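You operate a simulated robot arm through the tools that you are given. There is no shell and no other tool. Be economical: measure what you need, move in short steps, check, and stop when the job is done.

You run a simulated two-armed robot. Do the job below in one go: nothing can be reset, and whatever is moved stays where it is left.

JOB
Push the three harness plugs onto their sockets and move the grey cable clip to hole 20.
Fine: four moves at most (one put straight back isn't counted), one piece at a time, without straining the cable; the other clips and the black caps stay in.

It is judged by the outcome, as a careful person would: the job done as asked, and still so three seconds after it is handed in. It fails if anything else is knocked over, pushed out of place, dropped, spilled or broken. A push-on lid holds only when it is set on centred and level and pressed home; a screw cap is set on level and turned clockwise until tight.

ROBOT AND FRAMES
Two 7-joint arms with fingered hands on one trunk, on a base that drives. Base frame: it is fixed to the floor where the robot stands at the start and does not move with it; the origin is under the middle of the robot, x ahead of it, y to its left, z up; the surface under the hand at the start is at about z = 826. Units: mm, rad, N and s.
The left shoulder is at the start at [70, 142, 1212], the right one opposite. With the tool pointing down near the work surface each hand reaches from about 100 to 780 mm from the robot's upright axis, wherever it stands, measured 20 degrees to its own side. Places, roughly: harness door's blue socket [500, 400, 800]; harness door's brown socket [700, -100, 800]; harness door's green socket [800, 100, 800]; hole 20 [800, 0, 800]; numbered board [700, 200, 800]. Payload 3.6 kg a hand.
The tool frame of a hand sits at the grasp point between the pads (the TCP): z along the fingers, y along the line on which they close. The tips reach 25 mm beyond it. Largest opening 88 mm; the body of the gripper starts 29 mm behind the TCP. The gripper is a hand of 5 fingers: y runs from the thumb to the fingers, the wrist lies at [-13, -97, -162] in the tool frame, and closing takes about 1.5 s.
Orientation is that of the tool frame in the base frame, as a unit quaternion [x, y, z, w]. With the fingers straight down and the wrist toward the robot, the tool's x, y and z point along [0, 1, 0], [1, 0, 0] and [0, 0, -1] of the base frame.

CONTROLS
- The arms move only by the tool play_rows. It takes "left_series", "right_series" or both (then of equal length, played together; a hand with none holds still); each is a list of rows, each a list of 6 numbers: the turn, a rotation vector about the tool's x, y, z in rad, then the shift along the tool's x, y, z in cm. In form: [[ax, ay, az, x, y, z], ...]. A call has 1 to 12 rows; each row is the pose to reach, as a shift and turn from the pose commanded when the call began, along the tool's axes at that moment. "left_claw" and "right_claw" are, for a hand that has rows, the opening, from 0 (shut) to 1 (fully open), set as the call begins (left out, the last holds). Each row takes 0.2 s and may step no farther than 50 mm and 0.15 rad from the row before; otherwise, or with a gripper value out of range, the whole call is refused. A pose out of reach is approached as far as the arm can. The call stops where the force on the tool passes 70 N (or 10 N more than at its start, if that is more) or the arm is blocked; 0.2 s more then pass. Each finger travels about 72 mm/s and halts on what it meets, pressing with about 25 N; the grip force reading is that of the motor and also rises with nothing between the fingers. The clock runs only during rows and for 0.2 s after the last one: add rows that repeat a pose to give the fingers time. It gives the time, the measured TCP pose, the force on the tool (base axes), the opening and the grip force at its end, in the units of the frame above (readings bear some noise), with the torque about the TCP (base axes, N m) and any sound that the robot's microphone picked up.
- Cameras (640 x 400 px; columns grow to the right, rows downward): "scene" is now at [131.5, 10.8, 1431.8]; the picture's right is [0.12, -0.99, 0.00], its down [-0.71, -0.08, -0.70] and it looks along [0.69, 0.08, -0.72] (base axes); focal length 257 px, centre (320, 200). "left" rides on the left gripper at [-59, -79, -105] in its tool frame; the picture's right is [-0.73, -0.32, 0.61], its down [0.62, -0.68, 0.38] and it looks along [0.29, 0.66, 0.70] (tool axes); focal length 234 px, centre (320, 200). "right" rides on the right gripper at [59, -79, -105] in its tool frame; the picture's right is [-0.73, 0.32, -0.61], its down [-0.62, -0.68, 0.38] and it looks along [-0.29, 0.66, 0.70] (tool axes); focal length 234 px, centre (320, 200). There is no depth. A picture from a camera that has moved, and an enlarged one, comes with that camera's place and axes in the base frame and with its lens. The place of the scene camera against the robot may be out by one fixed shift of up to 12 mm in any direction.
- snapshot(camera): a new picture of that camera. The clock stands still meanwhile.
- move_column(by): slides the trunk up (or, below 0, down) by that many mm; the arms and the scene camera ride with it, the base frame stays. It gives what a move gives, with no picture.
- steer(legs): drives the robot by 1 to 6 legs, each [ahead, left, turn to the left] in mm, mm and rad, along the robot's own axes; the way and the turn of a leg run together, so that a leg with both is an arc; at most 1500 mm and 3.142 rad a leg. The arms and the cameras ride along, it lands a little off, and it stops where it bumps. It gives what a move gives.
- finger_targets(index, middle, ring, little, thumb_bend, thumb_turn, hand): sets how far each is bent, from 0 (flat) to 1 (curled in); at 0.3 the hand is open as for a grip, at 0.7 the pads meet at the TCP. One left out holds its place. A second passes; each finger stops where it meets its share of the squeeze, and holds until it gets a number again. A gripper value or a shape takes the hand back. It gives what a move gives, with no picture; readings hold the bend of each and the force on index, middle, ring, little, thumb and palm. thumb_turn goes from beside the hand (0) to across from the fingers (1), as for a grip.
- preshape(shape, hand): the hand has 5 fingers and takes this shape, open, in about a second: jaw (thumb against the fingers, like two jaws); tri (thumb and two fingers); tip (a fingertip pinch); poke (one finger out to press); point (the index stretched); flat (the hand flat); cup (the hand cupped); fist (a fist). The gripper value then closes the fingers along that shape, each until it touches; the sizes above hold for jaw. It gives what a move gives, with no picture.
- head_to(pan, tilt): turns the head with the scene camera to pan (to the left, within 1.501 rad either way) and tilt (down, from -0.506 to 1.204), counted from straight ahead of the robot. It gives what a move gives.
- inspect(camera, box): a new picture of the part [left, top, right, bottom] of that camera's present view, enlarged. The clock stands still meanwhile.
- sign_off(): hands the job in; it is judged then, once.

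Go step by step. Nothing tells you exact positions but the pictures and the camera data: compare them with the known pose of the tool, close in by small moves and look again before you grip or let go. The budget is 120 turns and 92 pictures, counting those below and the enlarged ones. Unless the task says otherwise, let go and move clear before handing in, and close with one line.

The tools are called after "Request:" as name(argument=value, ...) on one line, values as JSON. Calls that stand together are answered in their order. play_rows: Moves the arms, as the interface text tells. Its arguments: {"type":"object","properties":{"left_series":{"type":"array"},"left_claw":{"type":"number"},"right_series":{"type":"array"},"right_claw":{"type":"number"}},"required":[]} The other tools are called the same way: move_column (by) slides the trunk up or down; preshape (shape, hand) gives the hand a shape; finger_targets (index, middle, ring, little, thumb_bend, thumb_turn, hand) moves the fingers one by one; steer (legs) drives the base; head_to (pan, tilt) turns the head that bears the scene camera; snapshot (camera) takes a picture; inspect (camera, box) takes an enlarged picture of a part of a camera's view; sign_off () hands the job in.

At the start:

```text
t: 0.0
left_eef_pos: [443.0, 354.1, 1146.4]
left_tcp_rot: [0.707, 0.707, 0.0, 0.0]
left_ft_force: [-0.5, 0.1, -0.1]
left_ft_torque: [0.0, -0.02, 0.0]
left_finger_gap: 87.9
left_grasp_force: 0.1
left_shape: jaw
left_bend: [0.3, 0.3, 0.3, 0.3, 0.3, 0.98]
left_finger forces: [0.0, 0.0, 0.1, 0.0, 0.0, 0.1]
right_eef_pos: [531.2, -131.7, 1127.0]
right_tcp_rot: [0.707, 0.707, -0.001, 0.0]
right_ft_force: [0.1, -0.2, 0.5]
right_ft_torque: [-0.01, 0.0, 0.01]
right_finger_gap: 87.6
right_grasp_force: 0.1
right_shape: jaw
right_bend: [0.3, 0.3, 0.3, 0.3, 0.3, 0.98]
right_finger forces: [0.1, 0.1, 0.0, 0.1, 0.0, 0.0]
trunk travel left (down, up): [-748.0, 192.0]
robot x, y, heading: [-0.9, 0.4, -0.0]
head pan, tilt: [0.117, 0.799]
```

scene: 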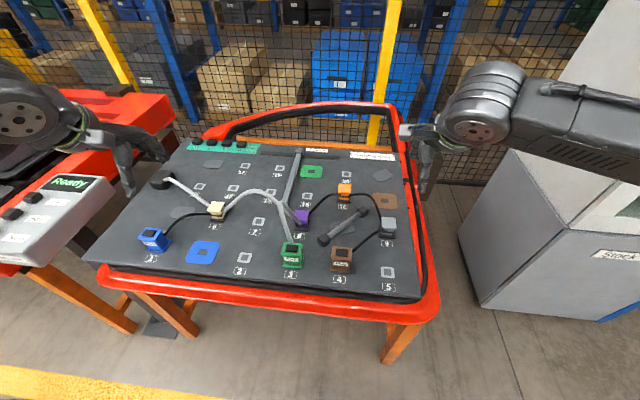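
right: 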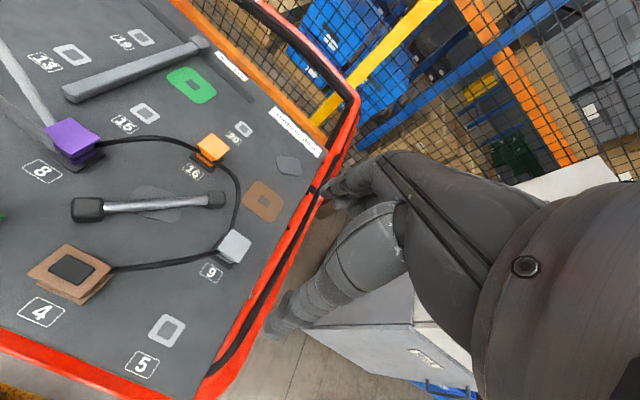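
left: 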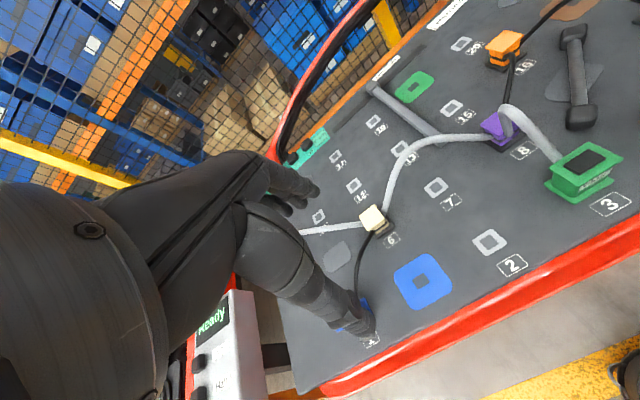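

I see a harness board with blue, green and brown plugs parked near holes 1, 3 and 4, and coloured sockets elsewhere on the board. I'll look closer first.

Request:
inspect(camera="scene", box=[120, 130, 280, 280])

Request:
inspect(camera="scene", box=[260, 140, 430, 300])

Request:
inspect(camera="right", box=[0, 0, 340, 400])

Request:
inspect(camera="left", box=[280, 0, 640, 400])

```text
2.67 times, centred on (200, 205) of scene
camera zoom: at [131.5, 10.8, 1431.8], right [0.12, -0.99, 0.0], down [-0.71, -0.08, -0.7], along [0.69, 0.08, -0.72], focal length 685 px, centre (640, 187)
```

zoom: 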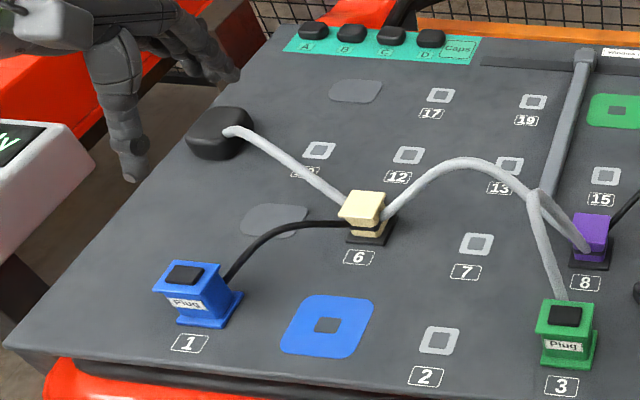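

```text
2.50 times, centred on (345, 220) of scene
camera zoom: at [131.5, 10.8, 1431.8], right [0.12, -0.99, 0.0], down [-0.71, -0.08, -0.7], along [0.69, 0.08, -0.72], focal length 642 px, centre (258, 150)
```

zoom: 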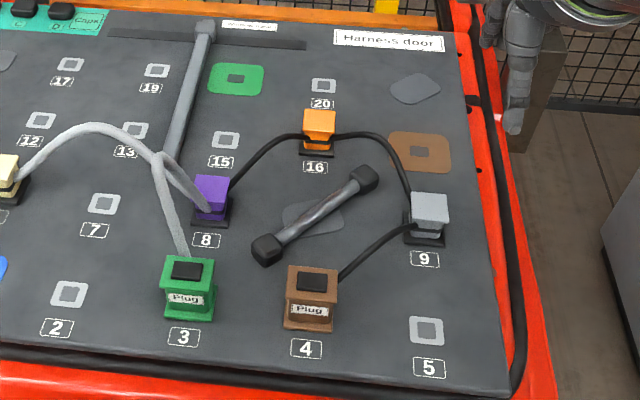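

```text
1.00 times, centred on (170, 200) of right (not enlarged: the box is as wide or as high as the picture)
camera zoom: at [452.3, -72.1, 1232.9], right [0.32, -0.73, 0.61], down [-0.68, -0.62, -0.38], along [0.66, -0.29, -0.7], focal length 234 px, centre (470, 200)
```

zoom: 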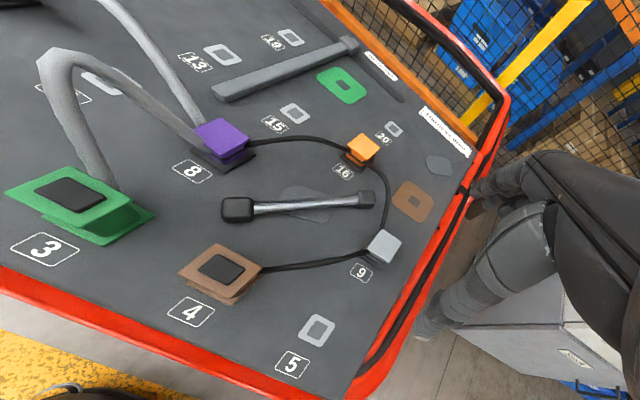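

```text
1.00 times, centred on (460, 200) of left (not enlarged: the box is as wide or as high as the picture)
camera zoom: at [365.1, 294.1, 1250.0], right [-0.32, -0.73, -0.61], down [-0.68, 0.62, -0.38], along [0.66, 0.29, -0.7], focal length 234 px, centre (180, 200)
```

zoom: 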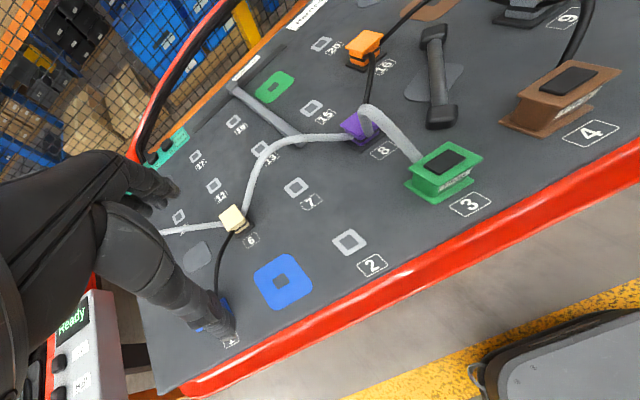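

The board is a roughly 125 mm grid at z≈826. The plan is the brown plug first, then grey clip 9 to hole 20, then green and blue. The far targets (x≈845) are beyond reach, so I'll check the space ahead of the base.

Request:
head_to(pan=0, tilt=1.2)

Request:
snapshot(camera="scene")

```text
t: 0.9
left_eef_pos: [444.7, 354.1, 1145.8]
left_tcp_rot: [0.707, 0.707, 0.0, 0.0]
left_ft_force: [-0.5, 0.6, 1.0]
left_ft_torque: [-0.02, 0.05, 0.0]
left_finger_gap: 87.9
left_grasp_force: 0.1
left_shape: jaw
left_bend: [0.3, 0.3, 0.3, 0.3, 0.3, 0.98]
left_finger forces: [0.1, 0.1, 0.1, 0.0, 0.0, 0.1]
right_eef_pos: [530.6, -132.1, 1127.8]
right_tcp_rot: [0.707, 0.707, 0.001, 0.0]
right_ft_force: [-0.6, -0.6, 0.8]
right_ft_torque: [0.02, -0.01, 0.01]
right_finger_gap: 87.8
right_grasp_force: 0.0
right_shape: jaw
right_bend: [0.3, 0.3, 0.3, 0.3, 0.3, 0.98]
right_finger forces: [0.0, 0.0, 0.0, 0.0, 0.1, 0.0]
trunk travel left (down, up): [-748.0, 192.0]
robot x, y, heading: [0.2, 4.9, 0.0]
head pan, tilt: [0.0, 1.201]
```

```text
84 pictures are left
camera scene: at [107.4, 1.4, 1404.1], right [0.0, -1.0, 0.0], down [-0.93, 0.0, -0.36], along [0.36, 0.0, -0.93], focal length 257 px, centre (320, 200)
```

scene: 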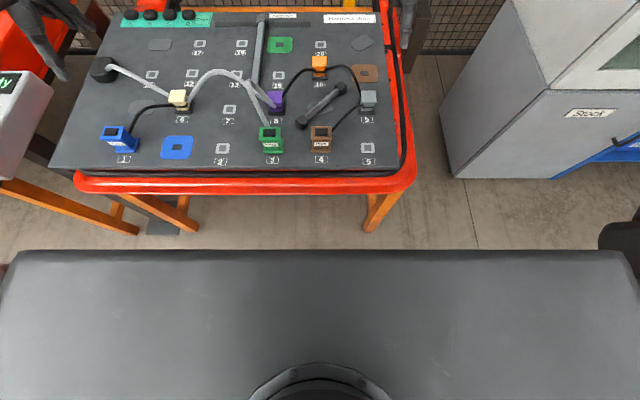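

The floor ahead looks clear up to the table legs at x≈470. I'll creep forward.

Request:
steer(legs=[[60, 40, 0]])

Request:
steer(legs=[[65, 0, 0]])

Request:
head_to(pan=0.1, tilt=0.9)

Request:
snapshot(camera="scene")

```text
t: 1.9
left_eef_pos: [502.1, 391.8, 1147.0]
left_tcp_rot: [0.707, 0.707, 0.001, 0.0]
left_ft_force: [0.4, -0.9, 0.5]
left_ft_torque: [0.02, -0.02, 0.03]
left_finger_gap: 87.6
left_grasp_force: 0.1
left_shape: jaw
left_bend: [0.3, 0.3, 0.3, 0.3, 0.3, 0.98]
left_finger forces: [0.0, 0.0, 0.1, 0.0, 0.0, 0.1]
right_eef_pos: [589.1, -93.8, 1128.5]
right_tcp_rot: [0.708, 0.707, 0.001, 0.0]
right_ft_force: [0.3, -0.8, 0.3]
right_ft_torque: [-0.01, -0.02, -0.02]
right_finger_gap: 87.6
right_grasp_force: 0.0
right_shape: jaw
right_bend: [0.3, 0.3, 0.3, 0.3, 0.3, 0.98]
right_finger forces: [0.1, 0.0, 0.1, 0.0, 0.1, 0.1]
trunk travel left (down, up): [-748.0, 192.0]
robot x, y, heading: [59.3, 40.5, 0.003]
head pan, tilt: [0.0, 1.201]
```

```text
t: 2.9
left_eef_pos: [564.3, 393.3, 1146.7]
left_tcp_rot: [0.707, 0.707, 0.001, 0.001]
left_ft_force: [0.1, -0.4, 0.6]
left_ft_torque: [0.0, -0.01, 0.0]
left_finger_gap: 87.9
left_grasp_force: 0.1
left_shape: jaw
left_bend: [0.3, 0.3, 0.3, 0.3, 0.3, 0.98]
left_finger forces: [0.0, 0.1, 0.0, 0.0, 0.0, 0.0]
right_eef_pos: [652.2, -92.6, 1129.4]
right_tcp_rot: [0.707, 0.707, 0.001, 0.002]
right_ft_force: [0.1, 0.1, -0.8]
right_ft_torque: [0.0, -0.01, -0.03]
right_finger_gap: 87.8
right_grasp_force: 0.1
right_shape: jaw
right_bend: [0.3, 0.3, 0.3, 0.3, 0.3, 0.98]
right_finger forces: [0.0, 0.0, 0.1, 0.1, 0.0, 0.0]
trunk travel left (down, up): [-748.0, 192.0]
robot x, y, heading: [124.8, 37.5, 0.004]
head pan, tilt: [0.0, 1.201]
```

```text
t: 3.7
left_eef_pos: [567.7, 392.9, 1146.6]
left_tcp_rot: [0.707, 0.707, -0.001, -0.001]
left_ft_force: [0.3, 0.5, 1.2]
left_ft_torque: [0.04, 0.01, 0.01]
left_finger_gap: 88.2
left_grasp_force: 0.1
left_shape: jaw
left_bend: [0.3, 0.3, 0.3, 0.3, 0.3, 0.98]
left_finger forces: [0.0, 0.0, 0.0, 0.0, 0.0, 0.1]
right_eef_pos: [655.9, -91.5, 1127.0]
right_tcp_rot: [0.707, 0.707, 0.0, 0.0]
right_ft_force: [0.1, -0.2, -0.2]
right_ft_torque: [-0.05, 0.01, -0.01]
right_finger_gap: 87.5
right_grasp_force: 0.0
right_shape: jaw
right_bend: [0.3, 0.3, 0.3, 0.3, 0.3, 0.98]
right_finger forces: [0.0, 0.0, 0.1, 0.0, 0.0, 0.0]
trunk travel left (down, up): [-748.0, 192.0]
robot x, y, heading: [123.8, 43.0, 0.001]
head pan, tilt: [0.099, 0.901]
```

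```text
83 pictures are left
camera scene: at [251.6, 48.7, 1423.6], right [0.1, -1.0, 0.0], down [-0.78, -0.08, -0.62], along [0.62, 0.06, -0.78], focal length 257 px, centre (320, 200)
```

scene: 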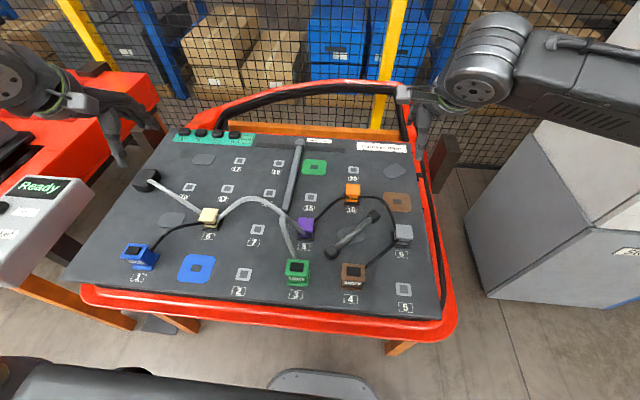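

The drive is done with no bump. Next, the details of the brown plug and grey clip.

Request:
inspect(camera="scene", box=[325, 215, 421, 305])

Request:
inspect(camera="scene", box=[250, 200, 346, 300])

Request:
snapshot(camera="right")

Request:
snapshot(camera="left")

```text
4.44 times, centred on (373, 260) of scene
camera zoom: at [251.6, 48.7, 1423.6], right [0.1, -1.0, 0.0], down [-0.78, -0.08, -0.62], along [0.62, 0.06, -0.78], focal length 1141 px, centre (84, -67)
```

zoom: 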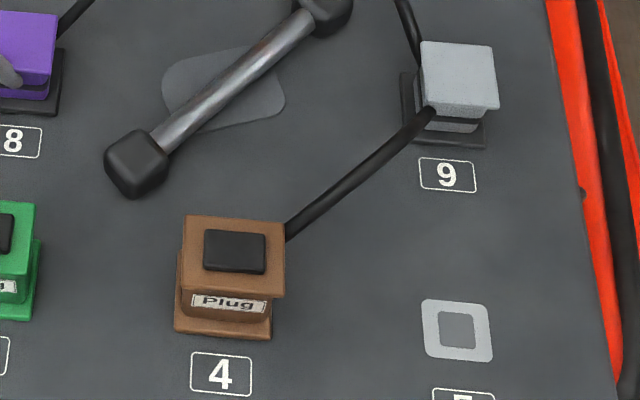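

```text
4.00 times, centred on (298, 250) of scene
camera zoom: at [251.6, 48.7, 1423.6], right [0.1, -1.0, 0.0], down [-0.78, -0.08, -0.62], along [0.62, 0.06, -0.78], focal length 1027 px, centre (408, 0)
```

zoom: 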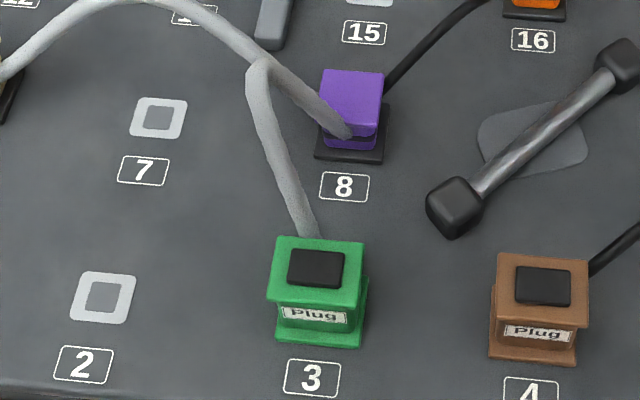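

```text
80 pictures are left
camera right: at [577.2, -32.4, 1232.5], right [0.32, -0.73, 0.61], down [-0.68, -0.62, -0.38], along [0.66, -0.29, -0.7], focal length 234 px, centre (320, 200)
```

right: 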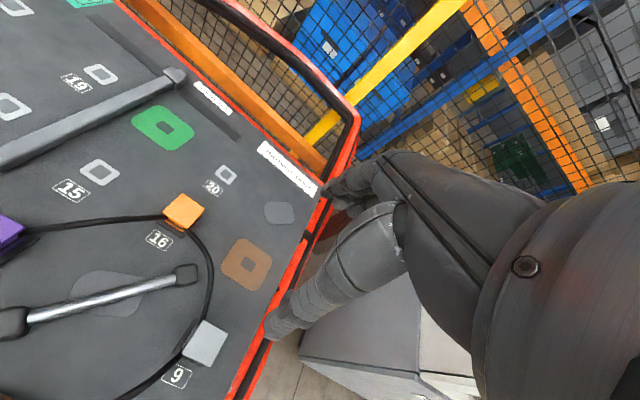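

```text
79 pictures are left
camera left: at [490.0, 334.0, 1249.7], right [-0.32, -0.73, -0.61], down [-0.68, 0.62, -0.38], along [0.66, 0.29, -0.7], focal length 234 px, centre (320, 200)
```

left: 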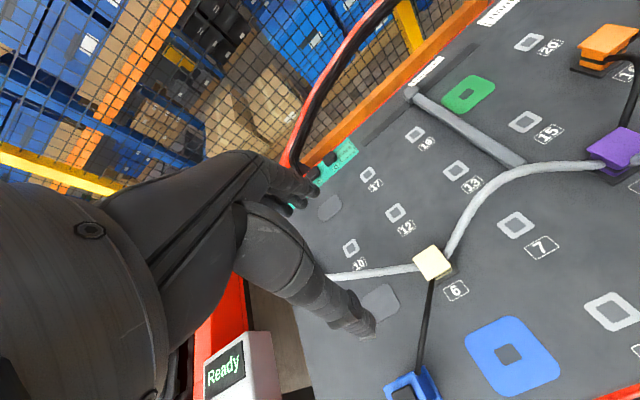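

I'll bring the right hand over the brown plug with the grip line along base y (thumb to the right), clear of the cable.

Request:
play_rows(right_series=[[0, 0, -0.143, 0.8, -1.7, 1.0], [0, 0, -0.286, 1.6, -3.4, 2.0], [0, 0, -0.428, 2.4, -5.1, 3.0], [0, 0, -0.571, 3.2, -6.9, 4.0], [0, 0, -0.714, 4.0, -8.6, 5.0], [0, 0, -0.857, 4.7, -10.3, 6.0], [0, 0, -1.0, 5.5, -12.0, 7.0], [0, 0, -1.142, 6.3, -13.7, 8.0], [0, 0, -1.285, 7.1, -15.5, 9.0], [0, 0, -1.428, 7.9, -17.2, 10.0], [0, 0, -1.571, 8.7, -18.9, 11.0], [0, 0, -1.571, 8.7, -18.9, 11.0]], right_claw=1)

Request:
snapshot(camera="right")

Request:
snapshot(camera="scene")

```text
t: 6.3
left_eef_pos: [567.6, 392.5, 1146.5]
left_tcp_rot: [0.708, 0.706, 0.0, 0.0]
left_ft_force: [0.5, 0.5, 0.4]
left_ft_torque: [0.02, -0.01, 0.03]
left_finger_gap: 88.1
left_grasp_force: 0.0
left_shape: jaw
left_bend: [0.3, 0.3, 0.3, 0.3, 0.3, 0.98]
left_finger forces: [0.0, 0.0, 0.1, 0.0, 0.0, 0.1]
right_eef_pos: [466.0, -4.5, 1017.4]
right_tcp_rot: [-0.001, 1.0, 0.0, 0.001]
right_ft_force: [-0.6, 0.0, 0.1]
right_ft_torque: [0.01, 0.01, 0.0]
right_finger_gap: 87.9
right_grasp_force: 0.0
right_shape: jaw
right_bend: [0.3, 0.3, 0.3, 0.3, 0.3, 0.98]
right_finger forces: [0.0, 0.0, 0.0, 0.0, 0.0, 0.1]
trunk travel left (down, up): [-748.0, 192.0]
robot x, y, heading: [122.9, 38.8, -0.002]
head pan, tilt: [0.099, 0.901]
```

```text
78 pictures are left
camera right: at [407.3, -83.5, 1122.6], right [0.73, 0.32, 0.61], down [0.62, -0.68, -0.38], along [0.29, 0.66, -0.7], focal length 234 px, centre (320, 200)
```

right: 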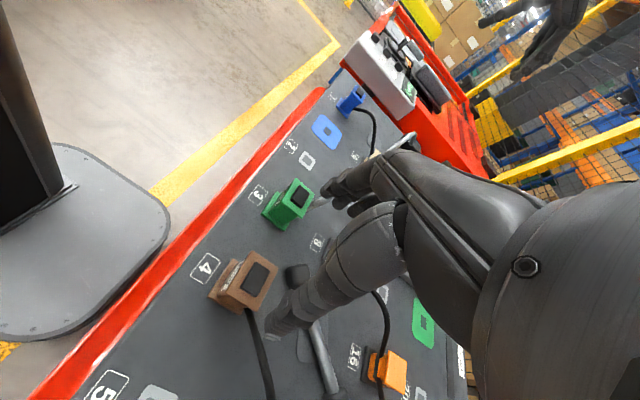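

```text
77 pictures are left
camera scene: at [250.3, 48.5, 1423.9], right [0.1, -1.0, 0.0], down [-0.78, -0.08, -0.62], along [0.62, 0.06, -0.78], focal length 257 px, centre (320, 200)
```

scene: 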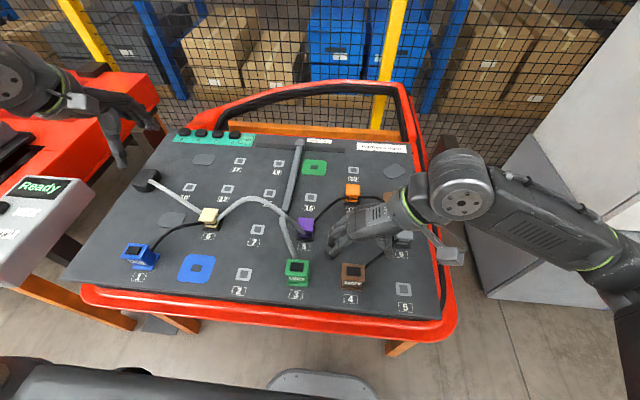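

The brown plug is centred at about (477, -1) with its top near z 889. I'll descend partway and check alignment.

Request:
play_rows(right_series=[[0, 0, 0, -0.5, 0.2, 4.0], [0, 0, 0, -1.1, 0.35, 7.5], [0, 0, 0, -1.1, 0.35, 7.5]])

Request:
snapshot(camera="right")

Request:
inspect(camera="scene", box=[290, 190, 450, 300])

```text
t: 7.1
left_eef_pos: [568.3, 392.8, 1145.4]
left_tcp_rot: [0.707, 0.707, -0.001, -0.001]
left_ft_force: [0.3, 0.1, -0.6]
left_ft_torque: [-0.01, -0.01, -0.02]
left_finger_gap: 88.0
left_grasp_force: 0.0
left_shape: jaw
left_bend: [0.3, 0.3, 0.3, 0.3, 0.3, 0.98]
left_finger forces: [0.1, 0.1, 0.0, 0.0, 0.0, 0.0]
right_eef_pos: [476.5, -0.9, 942.5]
right_tcp_rot: [0.001, 1.0, 0.001, 0.0]
right_ft_force: [0.6, 0.2, -0.2]
right_ft_torque: [-0.01, -0.01, -0.05]
right_finger_gap: 87.7
right_grasp_force: 0.1
right_shape: jaw
right_bend: [0.3, 0.3, 0.3, 0.3, 0.3, 0.98]
right_finger forces: [0.1, 0.1, 0.1, 0.0, 0.1, 0.0]
trunk travel left (down, up): [-748.0, 192.0]
robot x, y, heading: [124.3, 38.2, 0.003]
head pan, tilt: [0.099, 0.901]
```

```text
76 pictures are left
camera right: at [418.3, -80.1, 1048.2], right [0.73, 0.32, 0.61], down [0.62, -0.68, -0.38], along [0.29, 0.66, -0.7], focal length 234 px, centre (320, 200)
```

right: 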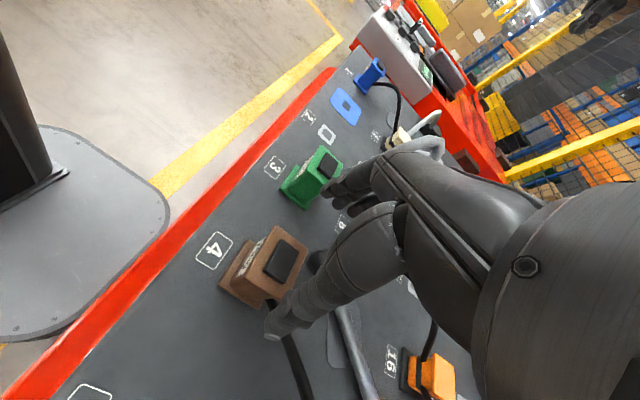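

```text
3.64 times, centred on (370, 245) of scene
camera zoom: at [250.2, 48.8, 1423.9], right [0.1, -1.0, 0.0], down [-0.78, -0.08, -0.62], along [0.62, 0.06, -0.78], focal length 934 px, centre (138, 36)
```

zoom: 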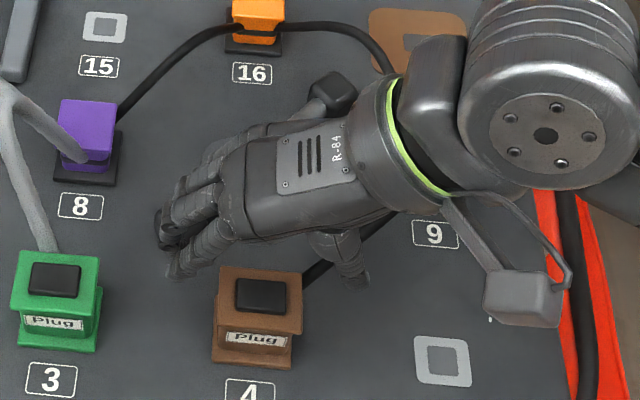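

Thumb and fingers straddle the plug. I'll shift 6 mm toward the robot to stay off the cable, descend, and close.

Request:
play_rows(right_series=[[0, 0, 0, 0.55, -0.1, 2.5], [0, 0, 0, 0.55, -0.1, 4.5], [0, 0, 0, 0.55, -0.1, 6.0], [0, 0, 0, 0.55, -0.1, 7.3], [0, 0, 0, 0.55, -0.1, 7.3]])

Request:
inspect(camera="scene", box=[290, 190, 450, 300])

Request:
snapshot(camera="right")

```text
t: 8.3
left_eef_pos: [567.8, 392.1, 1145.9]
left_tcp_rot: [0.708, 0.706, 0.0, 0.0]
left_ft_force: [0.4, -0.2, 1.1]
left_ft_torque: [-0.01, -0.01, 0.02]
left_finger_gap: 87.6
left_grasp_force: 0.0
left_shape: jaw
left_bend: [0.3, 0.3, 0.3, 0.3, 0.3, 0.98]
left_finger forces: [0.0, 0.0, 0.0, 0.0, 0.0, 0.0]
right_eef_pos: [471.2, -3.4, 870.1]
right_tcp_rot: [0.0, 1.0, 0.0, 0.0]
right_ft_force: [0.0, -0.6, 1.0]
right_ft_torque: [0.04, 0.02, 0.01]
right_finger_gap: 87.7
right_grasp_force: 0.0
right_shape: jaw
right_bend: [0.3, 0.3, 0.3, 0.3, 0.3, 0.98]
right_finger forces: [0.0, 0.0, 0.0, 0.1, 0.0, 0.1]
trunk travel left (down, up): [-748.0, 192.0]
robot x, y, heading: [124.7, 37.8, -0.006]
head pan, tilt: [0.099, 0.901]
```

```text
3.64 times, centred on (370, 245) of scene
camera zoom: at [250.4, 48.8, 1423.8], right [0.1, -1.0, 0.0], down [-0.78, -0.08, -0.62], along [0.62, 0.06, -0.78], focal length 934 px, centre (138, 36)
```

zoom: 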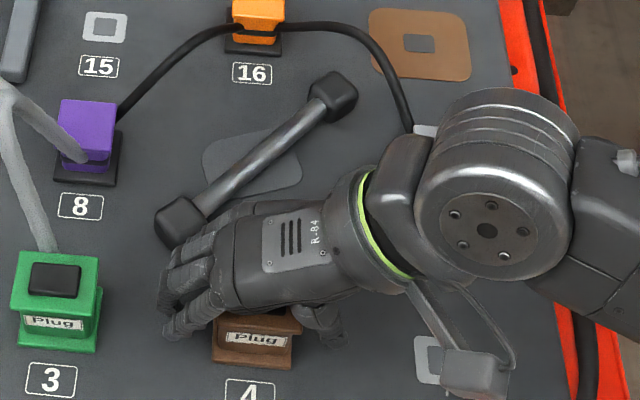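

```text
73 pictures are left
camera right: at [412.2, -80.8, 975.1], right [0.73, 0.32, 0.61], down [0.62, -0.68, -0.38], along [0.29, 0.66, -0.7], focal length 234 px, centre (320, 200)
```

right: 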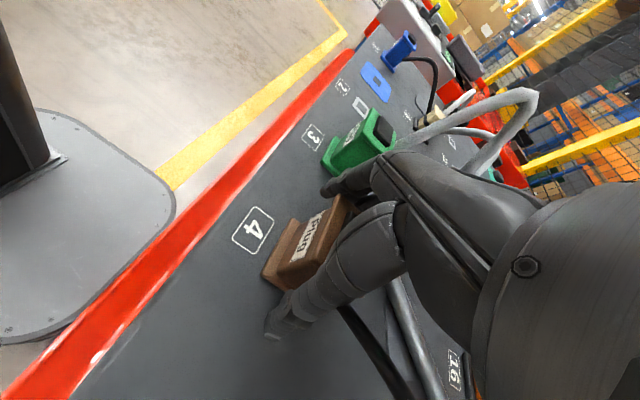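

Positioned around the plug with no contact. Closing now.

Request:
play_rows(right_series=[[0, 0, 0, 0, 0, 0], [0, 0, 0, 0, 0, 0], [0, 0, 0, 0, 0, 0], [0, 0, 0, 0, 0, 0], [0, 0, 0, 0, 0, 0], [0, 0, 0, 0, 0, 0], [0, 0, 0, 0, 0, 0], [0, 0, 0, 0, 0, 0]], right_claw=0.2)

Request:
snapshot(camera="right")

```text
t: 10.1
left_eef_pos: [566.7, 392.6, 1147.4]
left_tcp_rot: [0.707, 0.707, 0.0, 0.0]
left_ft_force: [-0.2, -0.1, -0.5]
left_ft_torque: [-0.01, -0.03, 0.02]
left_finger_gap: 87.5
left_grasp_force: 0.0
left_shape: jaw
left_bend: [0.3, 0.3, 0.3, 0.3, 0.3, 0.98]
left_finger forces: [0.0, 0.0, 0.1, 0.0, 0.0, 0.1]
right_eef_pos: [471.7, -3.1, 869.8]
right_tcp_rot: [0.001, 1.0, 0.0, 0.001]
right_ft_force: [-0.1, -1.3, -0.6]
right_ft_torque: [-0.02, -0.05, 0.06]
right_finger_gap: 38.3
right_grasp_force: 25.5
right_shape: jaw
right_bend: [0.74, 0.47, 0.44, 0.48, 0.72, 1.0]
right_finger forces: [11.8, 6.6, 2.9, 0.0, 22.8, 0.0]
trunk travel left (down, up): [-748.0, 192.0]
robot x, y, heading: [121.9, 40.8, -0.0]
head pan, tilt: [0.099, 0.901]
```

```text
72 pictures are left
camera right: at [412.3, -81.1, 975.2], right [0.73, 0.32, 0.61], down [0.62, -0.68, -0.38], along [0.29, 0.66, -0.7], focal length 234 px, centre (320, 200)
```

right: 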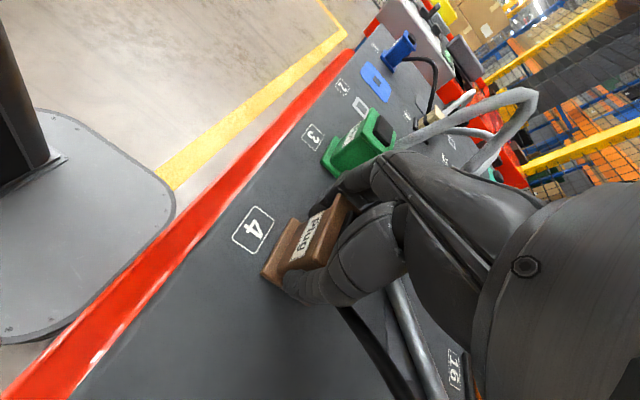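

Gripped at the 38 mm waist. Lifting a little.

Request:
play_rows(right_series=[[0, 0, 0, 0, 0, -1.0], [0, 0, 0, 0, 0, -2.5], [0, 0, 0, 0, 0, -4.0], [0, 0, 0, 0, 0, -6.0], [0, 0, 0, 0, 0, -6.0]])

Request:
inspect(camera="scene", box=[290, 170, 450, 300])

Request:
snapshot(camera="right")

```text
t: 11.3
left_eef_pos: [567.9, 393.0, 1145.9]
left_tcp_rot: [0.708, 0.707, 0.0, 0.0]
left_ft_force: [-0.3, -0.3, -0.6]
left_ft_torque: [-0.05, 0.0, 0.0]
left_finger_gap: 87.6
left_grasp_force: 0.0
left_shape: jaw
left_bend: [0.3, 0.3, 0.3, 0.3, 0.3, 0.98]
left_finger forces: [0.1, 0.0, 0.0, 0.1, 0.0, 0.0]
right_eef_pos: [472.1, -1.6, 930.8]
right_tcp_rot: [0.0, 1.0, 0.0, 0.001]
right_ft_force: [-0.6, -0.6, -1.1]
right_ft_torque: [-0.02, 0.04, 0.0]
right_finger_gap: 38.5
right_grasp_force: 24.7
right_shape: jaw
right_bend: [0.74, 0.47, 0.45, 0.48, 0.72, 1.0]
right_finger forces: [13.2, 6.5, 2.8, 0.0, 22.6, 0.1]
trunk travel left (down, up): [-748.0, 192.0]
robot x, y, heading: [120.0, 39.0, 0.002]
head pan, tilt: [0.099, 0.901]
```

```text
3.08 times, centred on (370, 235) of scene
camera zoom: at [250.4, 48.6, 1423.8], right [0.1, -1.0, 0.0], down [-0.78, -0.08, -0.62], along [0.62, 0.06, -0.78], focal length 790 px, centre (166, 92)
```

zoom: 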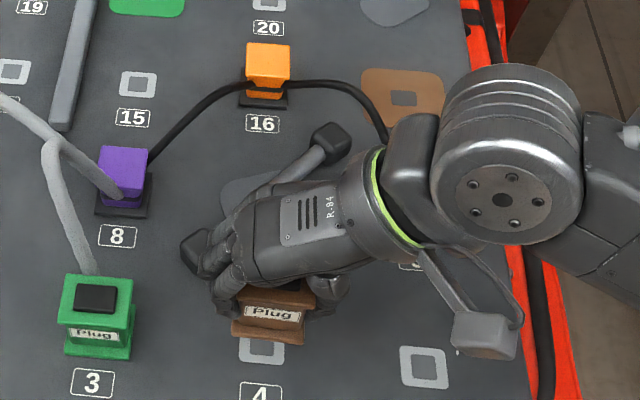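

```text
70 pictures are left
camera right: at [413.1, -80.0, 1035.5], right [0.73, 0.32, 0.61], down [0.62, -0.68, -0.38], along [0.29, 0.66, -0.7], focal length 234 px, centre (320, 200)
```

right: 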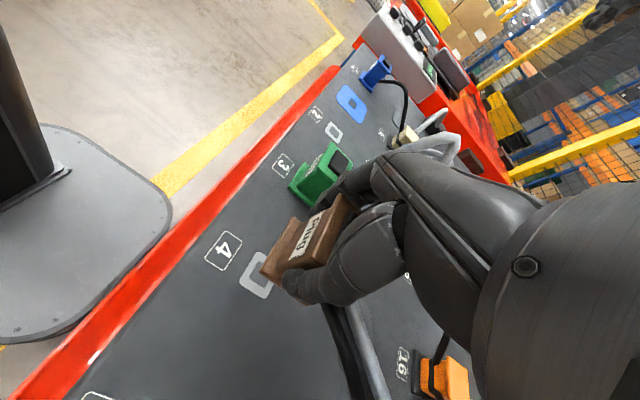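

Lifted freely. Now I carry it straight over the handle to above the brown socket at about (728, -127).

Request:
play_rows(right_series=[[0, 0, 0, -1.5, -0.7, -1.2], [0, 0, 0, -4.0, -2.0, -1.5], [0, 0, 0, -6.5, -3.3, -1.5], [0, 0, 0, -9.0, -4.5, -1.5], [0, 0, 0, -11.5, -5.8, -1.5], [0, 0, 0, -14.0, -7.0, -1.5], [0, 0, 0, -16.5, -8.3, -1.5], [0, 0, 0, -19.0, -9.5, -1.5], [0, 0, 0, -21.5, -10.8, -1.5], [0, 0, 0, -23.5, -11.8, -1.5], [0, 0, 0, -25.1, -12.6, -1.5], [0, 0, 0, -25.1, -12.6, -1.5]])

Request:
snapshot(camera="right")

Request:
inspect(camera="scene", box=[290, 130, 450, 260])

```text
t: 13.9
left_eef_pos: [567.3, 392.7, 1146.6]
left_tcp_rot: [0.707, 0.707, 0.0, 0.0]
left_ft_force: [-0.7, 0.6, 0.7]
left_ft_torque: [-0.01, 0.0, 0.01]
left_finger_gap: 88.0
left_grasp_force: 0.1
left_shape: jaw
left_bend: [0.3, 0.3, 0.3, 0.3, 0.3, 0.98]
left_finger forces: [0.0, 0.1, 0.0, 0.1, 0.1, 0.0]
right_eef_pos: [722.3, -128.7, 946.2]
right_tcp_rot: [0.0, 1.0, -0.001, 0.0]
right_ft_force: [0.1, 0.3, -0.8]
right_ft_torque: [0.01, 0.0, -0.01]
right_finger_gap: 38.0
right_grasp_force: 24.8
right_shape: jaw
right_bend: [0.74, 0.47, 0.45, 0.48, 0.72, 1.0]
right_finger forces: [13.3, 6.5, 3.0, 0.0, 22.7, 0.0]
trunk travel left (down, up): [-748.0, 192.0]
robot x, y, heading: [124.3, 39.4, -0.0]
head pan, tilt: [0.099, 0.901]
```

```text
69 pictures are left
camera right: at [664.7, -206.8, 1050.9], right [0.73, 0.32, 0.61], down [0.62, -0.68, -0.38], along [0.29, 0.66, -0.7], focal length 234 px, centre (320, 200)
```

right: 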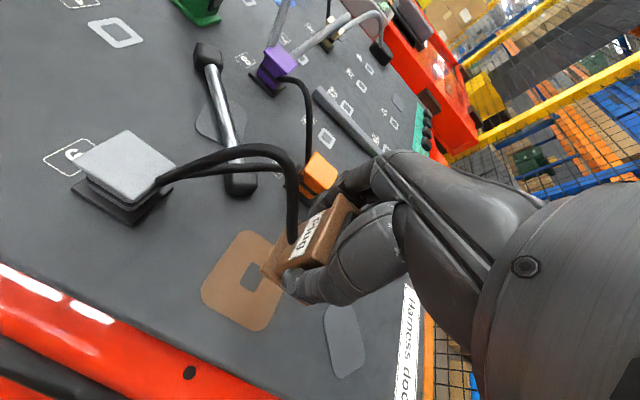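

```text
3.08 times, centred on (370, 195) of scene
camera zoom: at [250.3, 48.5, 1423.9], right [0.1, -1.0, 0.0], down [-0.78, -0.08, -0.62], along [0.62, 0.06, -0.78], focal length 790 px, centre (166, 215)
```

zoom: 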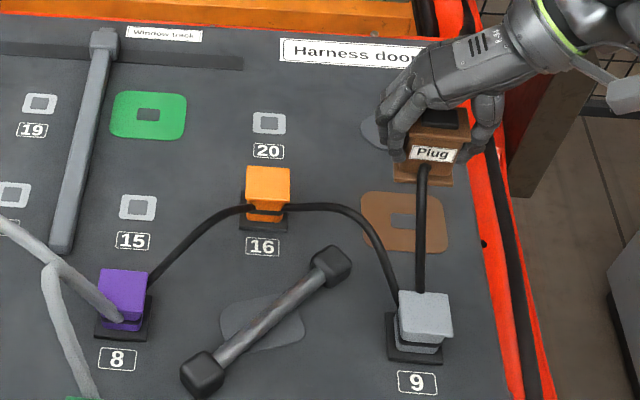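

Request:
inspect(camera="right", box=[190, 180, 370, 340])

Request:
inspect(camera="scene", box=[370, 145, 430, 205])

```text
2.50 times, centred on (280, 260) of right
camera zoom: at [664.7, -206.8, 1050.9], right [0.73, 0.32, 0.61], down [0.62, -0.68, -0.38], along [0.29, 0.66, -0.7], focal length 585 px, centre (420, 50)
```

zoom: 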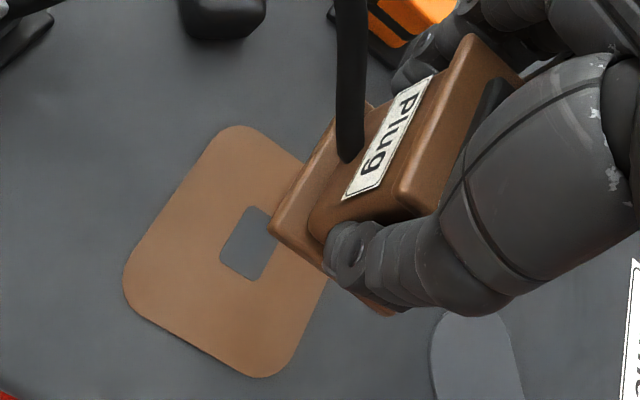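

```text
6.67 times, centred on (400, 175) of scene
camera zoom: at [250.3, 48.5, 1423.9], right [0.1, -1.0, 0.0], down [-0.78, -0.08, -0.62], along [0.62, 0.06, -0.78], focal length 1712 px, centre (-213, 367)
```

zoom: 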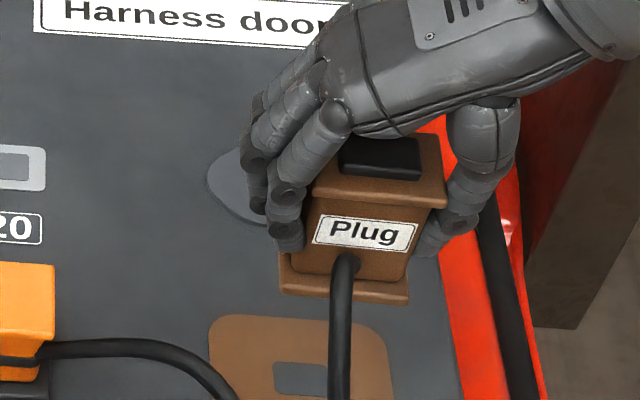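

Socket centre is at about (730.5, -129.5) and the plug is slightly ahead of the TCP. I'll lower to about 15 mm above and re-measure.

Request:
play_rows(right_series=[[0, 0, 0, 0.2, -0.1, 2.5], [0, 0, 0, 0.3, -0.1, 4.5], [0, 0, 0, 0.3, -0.1, 6.0], [0, 0, 0, 0.3, -0.1, 6.0]])

Request:
inspect(camera="right", box=[190, 180, 370, 340])

Request:
inspect(camera="scene", box=[370, 155, 430, 215])

```text
t: 14.9
left_eef_pos: [567.4, 393.8, 1146.2]
left_tcp_rot: [0.707, 0.707, 0.0, 0.001]
left_ft_force: [-1.0, 0.1, -0.1]
left_ft_torque: [0.02, 0.0, -0.03]
left_finger_gap: 87.8
left_grasp_force: 0.0
left_shape: jaw
left_bend: [0.3, 0.3, 0.3, 0.3, 0.3, 0.98]
left_finger forces: [0.1, 0.0, 0.0, 0.1, 0.0, 0.0]
right_eef_pos: [720.4, -130.1, 885.3]
right_tcp_rot: [0.0, 1.0, 0.0, 0.0]
right_ft_force: [0.8, -0.1, -1.1]
right_ft_torque: [-0.03, -0.03, -0.02]
right_finger_gap: 37.9
right_grasp_force: 25.0
right_shape: jaw
right_bend: [0.74, 0.47, 0.45, 0.48, 0.72, 1.0]
right_finger forces: [13.4, 6.4, 2.9, 0.0, 22.7, 0.0]
trunk travel left (down, up): [-748.0, 192.0]
robot x, y, heading: [125.3, 37.5, 0.001]
head pan, tilt: [0.099, 0.901]
```

```text
2.50 times, centred on (280, 260) of right
camera zoom: at [661.3, -208.0, 990.0], right [0.73, 0.32, 0.61], down [0.62, -0.68, -0.38], along [0.29, 0.66, -0.7], focal length 585 px, centre (420, 50)
```

zoom: 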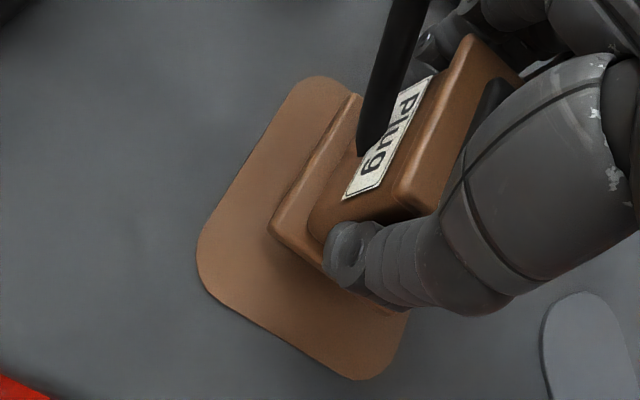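

```text
6.67 times, centred on (400, 185) of scene
camera zoom: at [250.5, 48.6, 1423.8], right [0.1, -1.0, 0.0], down [-0.78, -0.08, -0.62], along [0.62, 0.06, -0.78], focal length 1712 px, centre (-213, 300)
```

zoom: 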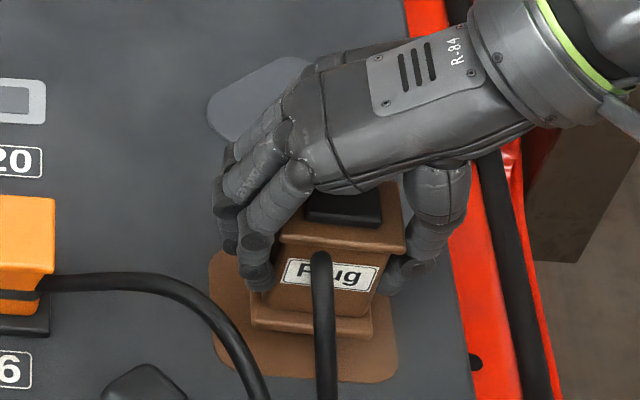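

Plug is within ~2 mm of the socket centre. I'll nudge 1.5 mm in -y and lower it on.

Request:
play_rows(right_series=[[0, 0, 0, 0, -0.15, 0.5], [0, 0, 0, 0, -0.15, 1.0], [0, 0, 0, 0, -0.15, 1.3], [0, 0, 0, 0, -0.15, 1.6], [0, 0, 0, 0, -0.15, 1.9], [0, 0, 0, 0, -0.15, 2.2]])

Request:
inspect(camera="right", box=[190, 180, 370, 340])

Request:
inspect(camera="scene", box=[370, 155, 430, 215])

```text
t: 16.3
left_eef_pos: [564.0, 394.3, 1148.0]
left_tcp_rot: [0.707, 0.707, 0.001, 0.001]
left_ft_force: [-0.7, -0.1, -1.3]
left_ft_torque: [-0.01, -0.02, 0.04]
left_finger_gap: 87.8
left_grasp_force: 0.2
left_shape: jaw
left_bend: [0.3, 0.3, 0.3, 0.3, 0.3, 0.98]
left_finger forces: [0.0, 0.0, 0.0, 0.0, 0.0, 0.0]
right_eef_pos: [719.2, -128.4, 867.1]
right_tcp_rot: [0.001, 1.0, 0.001, 0.003]
right_ft_force: [11.0, -3.1, 30.3]
right_ft_torque: [-0.08, -0.26, -0.15]
right_finger_gap: 39.3
right_grasp_force: 25.2
right_shape: jaw
right_bend: [0.75, 0.47, 0.45, 0.48, 0.72, 1.0]
right_finger forces: [14.0, 8.2, 3.2, 0.0, 27.5, 0.0]
trunk travel left (down, up): [-748.0, 192.0]
robot x, y, heading: [126.9, 41.9, 0.001]
head pan, tilt: [0.099, 0.901]
```

```text
2.50 times, centred on (280, 260) of right
camera zoom: at [659.3, -208.3, 971.8], right [0.72, 0.32, 0.61], down [0.63, -0.68, -0.38], along [0.3, 0.66, -0.69], focal length 585 px, centre (420, 50)
```

zoom: 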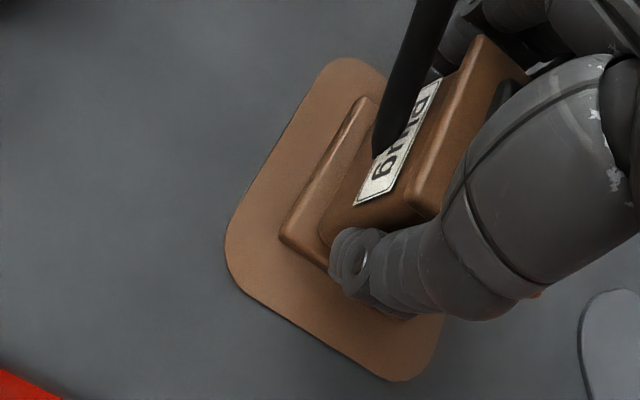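

```text
6.67 times, centred on (400, 185) of scene
camera zoom: at [246.9, 49.8, 1424.6], right [0.1, -1.0, 0.0], down [-0.78, -0.08, -0.62], along [0.62, 0.06, -0.78], focal length 1712 px, centre (-213, 300)
```

zoom: 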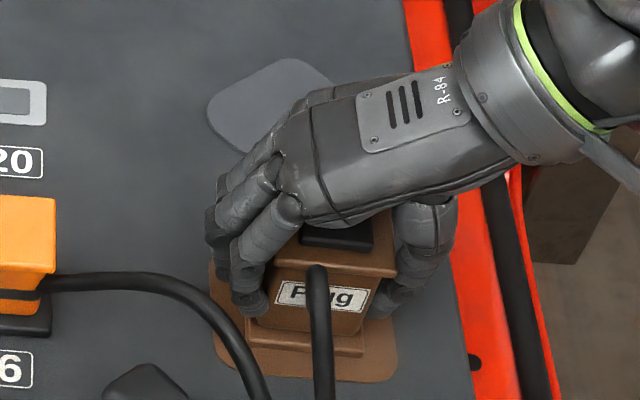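

Contact made at 30 N and it looks centred. I'll press further and watch for a click.

Request:
play_rows(right_series=[[0, 0, 0, 0, 0, 0.4], [0, 0, 0, 0, 0, 0.8], [0, 0, 0, 0, 0, 1.2], [0, 0, 0, 0, 0, 1.6]])

Request:
inspect(camera="scene", box=[370, 155, 430, 215])

```text
t: 17.3
left_eef_pos: [559.7, 394.8, 1150.2]
left_tcp_rot: [0.707, 0.707, 0.003, 0.003]
left_ft_force: [-0.2, 0.1, -0.2]
left_ft_torque: [0.0, 0.0, 0.02]
left_finger_gap: 87.9
left_grasp_force: 0.2
left_shape: jaw
left_bend: [0.3, 0.3, 0.3, 0.3, 0.3, 0.98]
left_finger forces: [0.0, 0.1, 0.1, 0.0, 0.0, 0.0]
right_eef_pos: [716.1, -129.3, 856.1]
right_tcp_rot: [0.0, 1.0, 0.001, 0.008]
right_ft_force: [4.0, -4.5, 65.1]
right_ft_torque: [0.43, -0.07, -0.02]
right_finger_gap: 41.0
right_grasp_force: 24.8
right_shape: jaw
right_bend: [0.76, 0.47, 0.46, 0.48, 0.72, 1.0]
right_finger forces: [42.2, 12.1, 3.1, 0.0, 29.9, 0.0]
trunk travel left (down, up): [-748.0, 192.0]
robot x, y, heading: [125.3, 36.1, 0.001]
head pan, tilt: [0.099, 0.901]
```

```text
6.67 times, centred on (400, 185) of scene
camera zoom: at [239.7, 50.7, 1425.4], right [0.1, -1.0, 0.0], down [-0.77, -0.08, -0.63], along [0.62, 0.06, -0.78], focal length 1712 px, centre (-213, 300)
```

zoom: 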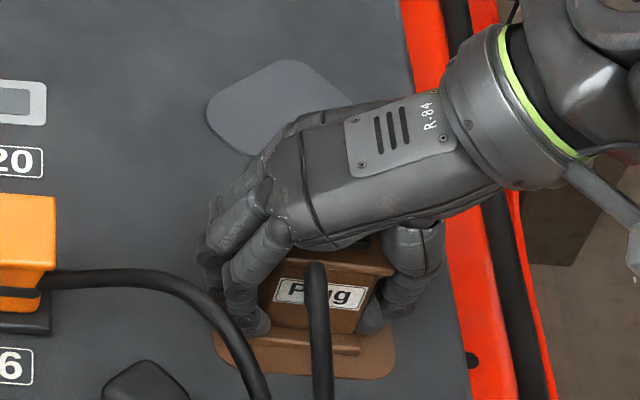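

The fingers slipped down the plug at 65 N. I'll ease off, release, and look at it from above.

Request:
play_rows(right_series=[[0, 0, 0, 0, 0, -0.8], [0, 0, 0, 0, 0, -0.8], [0, 0, 0, 0, 0, -0.8], [0, 0, 0, 0, 0, -0.8], [0, 0, 0, 0, 0, -0.8], [0, 0, 0, 0, 0, -0.8]], right_claw=1)

Request:
play_rows(right_series=[[0, 0, 0, 0, 0, -1.5], [0, 0, 0, 0, 0, -4.0], [0, 0, 0, 0, 0, -8.0], [0, 0, 0, 0, 0, -11.0], [0, 0, 0, 0, 0, -11.0]])

Request:
inspect(camera="right", box=[190, 180, 370, 340])

Request:
inspect(camera="scene", box=[360, 155, 430, 215])

```text
t: 18.7
left_eef_pos: [562.2, 394.1, 1148.1]
left_tcp_rot: [0.707, 0.707, 0.003, 0.002]
left_ft_force: [-0.6, -0.9, -1.4]
left_ft_torque: [0.03, 0.03, 0.0]
left_finger_gap: 87.7
left_grasp_force: 0.1
left_shape: jaw
left_bend: [0.3, 0.3, 0.3, 0.3, 0.3, 0.98]
left_finger forces: [0.1, 0.1, 0.0, 0.0, 0.0, 0.1]
right_eef_pos: [714.4, -130.2, 859.0]
right_tcp_rot: [0.0, 1.0, 0.0, 0.003]
right_ft_force: [-4.6, -1.3, 38.2]
right_ft_torque: [0.19, -0.07, 0.18]
right_finger_gap: 69.6
right_grasp_force: 0.0
right_shape: jaw
right_bend: [0.48, 0.3, 0.3, 0.3, 0.3, 0.98]
right_finger forces: [54.0, 0.1, 0.1, 0.0, 0.0, 0.0]
trunk travel left (down, up): [-748.0, 192.0]
robot x, y, heading: [121.7, 41.2, -0.004]
head pan, tilt: [0.099, 0.901]
```

```text
t: 19.9
left_eef_pos: [568.0, 391.7, 1145.9]
left_tcp_rot: [0.707, 0.707, 0.0, 0.0]
left_ft_force: [0.5, -0.3, -1.1]
left_ft_torque: [0.02, -0.02, -0.02]
left_finger_gap: 87.9
left_grasp_force: 0.1
left_shape: jaw
left_bend: [0.3, 0.3, 0.3, 0.3, 0.3, 0.98]
left_finger forces: [0.0, 0.0, 0.1, 0.1, 0.0, 0.0]
right_eef_pos: [718.9, -130.3, 966.0]
right_tcp_rot: [0.0, 1.0, 0.0, 0.0]
right_ft_force: [0.6, 0.0, 1.2]
right_ft_torque: [-0.01, 0.01, 0.0]
right_finger_gap: 87.9
right_grasp_force: 0.1
right_shape: jaw
right_bend: [0.3, 0.3, 0.3, 0.3, 0.3, 0.98]
right_finger forces: [0.0, 0.0, 0.1, 0.0, 0.0, 0.0]
trunk travel left (down, up): [-748.0, 192.0]
robot x, y, heading: [122.9, 36.6, -0.005]
head pan, tilt: [0.099, 0.901]
```

```text
2.50 times, centred on (280, 260) of right
camera zoom: at [661.1, -208.9, 1070.8], right [0.73, 0.32, 0.61], down [0.62, -0.68, -0.38], along [0.29, 0.66, -0.7], focal length 585 px, centre (420, 50)
```

zoom: 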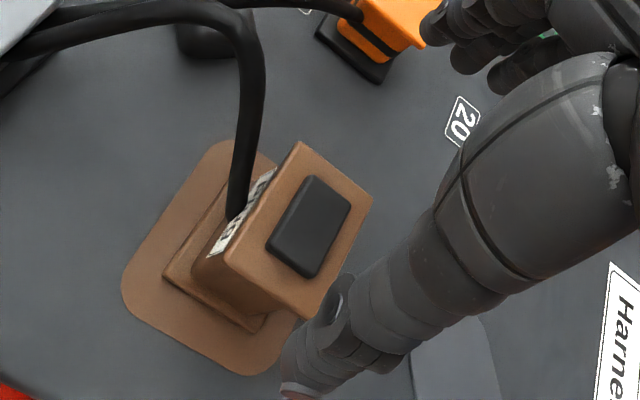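

```text
6.67 times, centred on (395, 185) of scene
camera zoom: at [250.0, 48.7, 1423.9], right [0.1, -1.0, 0.0], down [-0.78, -0.08, -0.62], along [0.62, 0.06, -0.78], focal length 1712 px, centre (-180, 300)
```

zoom: 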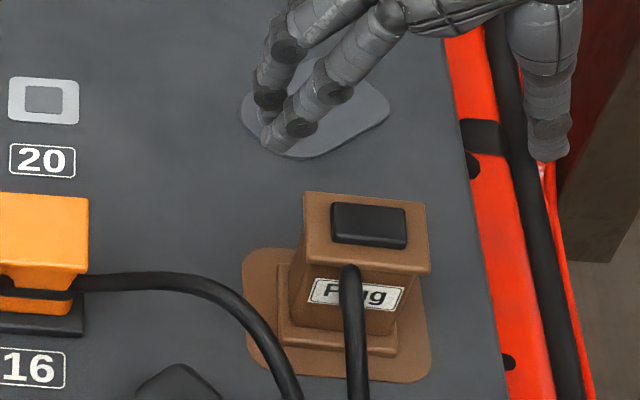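

The plug stands level and centred on the socket. I'll close the fingers and press its top from above to be sure it is home.

Request:
play_rows(right_series=[[0, 0, 0, -1.2, 0.1, 0], [0, 0, 0, -1.2, 0.1, 0], [0, 0, 0, -1.2, 0.1, 0], [0, 0, 0, -1.2, 0.1, 0], [0, 0, 0, -1.2, 0.1, 0], [0, 0, 0, -1.2, 0.1, 0], [0, 0, 0, -1.2, 0.1, 0], [0, 0, 0, -1.2, 0.1, 0]], right_claw=0)

Request:
inspect(camera="scene", box=[360, 135, 430, 215])

Request:
snapshot(camera="right")

```text
t: 21.7
left_eef_pos: [567.7, 393.4, 1146.3]
left_tcp_rot: [0.707, 0.707, -0.001, 0.0]
left_ft_force: [-0.5, 0.4, -0.6]
left_ft_torque: [0.02, 0.0, 0.01]
left_finger_gap: 87.5
left_grasp_force: 0.0
left_shape: jaw
left_bend: [0.3, 0.3, 0.3, 0.3, 0.3, 0.98]
left_finger forces: [0.0, 0.0, 0.0, 0.0, 0.0, 0.0]
right_eef_pos: [732.1, -129.6, 965.3]
right_tcp_rot: [-0.001, 1.0, 0.0, 0.0]
right_ft_force: [1.1, -0.6, -0.4]
right_ft_torque: [-0.01, 0.01, 0.04]
right_finger_gap: 0.0
right_grasp_force: 24.8
right_shape: jaw
right_bend: [0.7, 0.7, 0.7, 0.7, 0.38, 1.0]
right_finger forces: [0.0, 0.0, 0.0, 0.0, 0.1, 0.0]
trunk travel left (down, up): [-748.0, 192.0]
robot x, y, heading: [123.8, 39.8, -0.001]
head pan, tilt: [0.099, 0.901]
```

```text
5.00 times, centred on (395, 175) of scene
camera zoom: at [250.4, 48.6, 1423.9], right [0.1, -1.0, 0.0], down [-0.78, -0.08, -0.62], along [0.62, 0.06, -0.78], focal length 1284 px, centre (-55, 325)
```

zoom: 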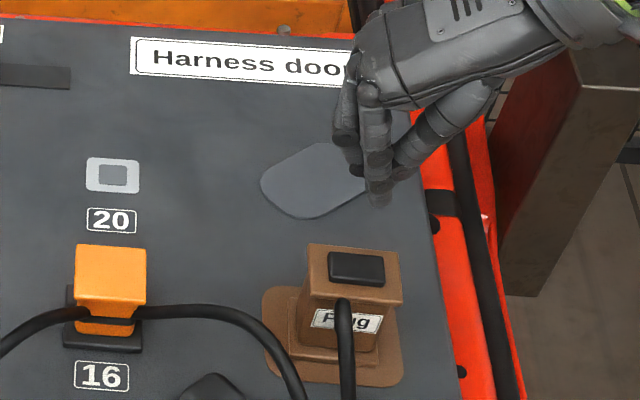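

```text
57 pictures are left
camera right: at [673.1, -208.1, 1070.4], right [0.73, 0.32, 0.61], down [0.62, -0.68, -0.38], along [0.29, 0.66, -0.7], focal length 234 px, centre (320, 200)
```

right: 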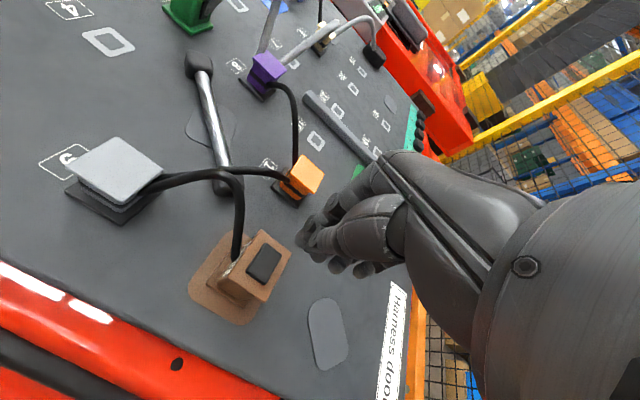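

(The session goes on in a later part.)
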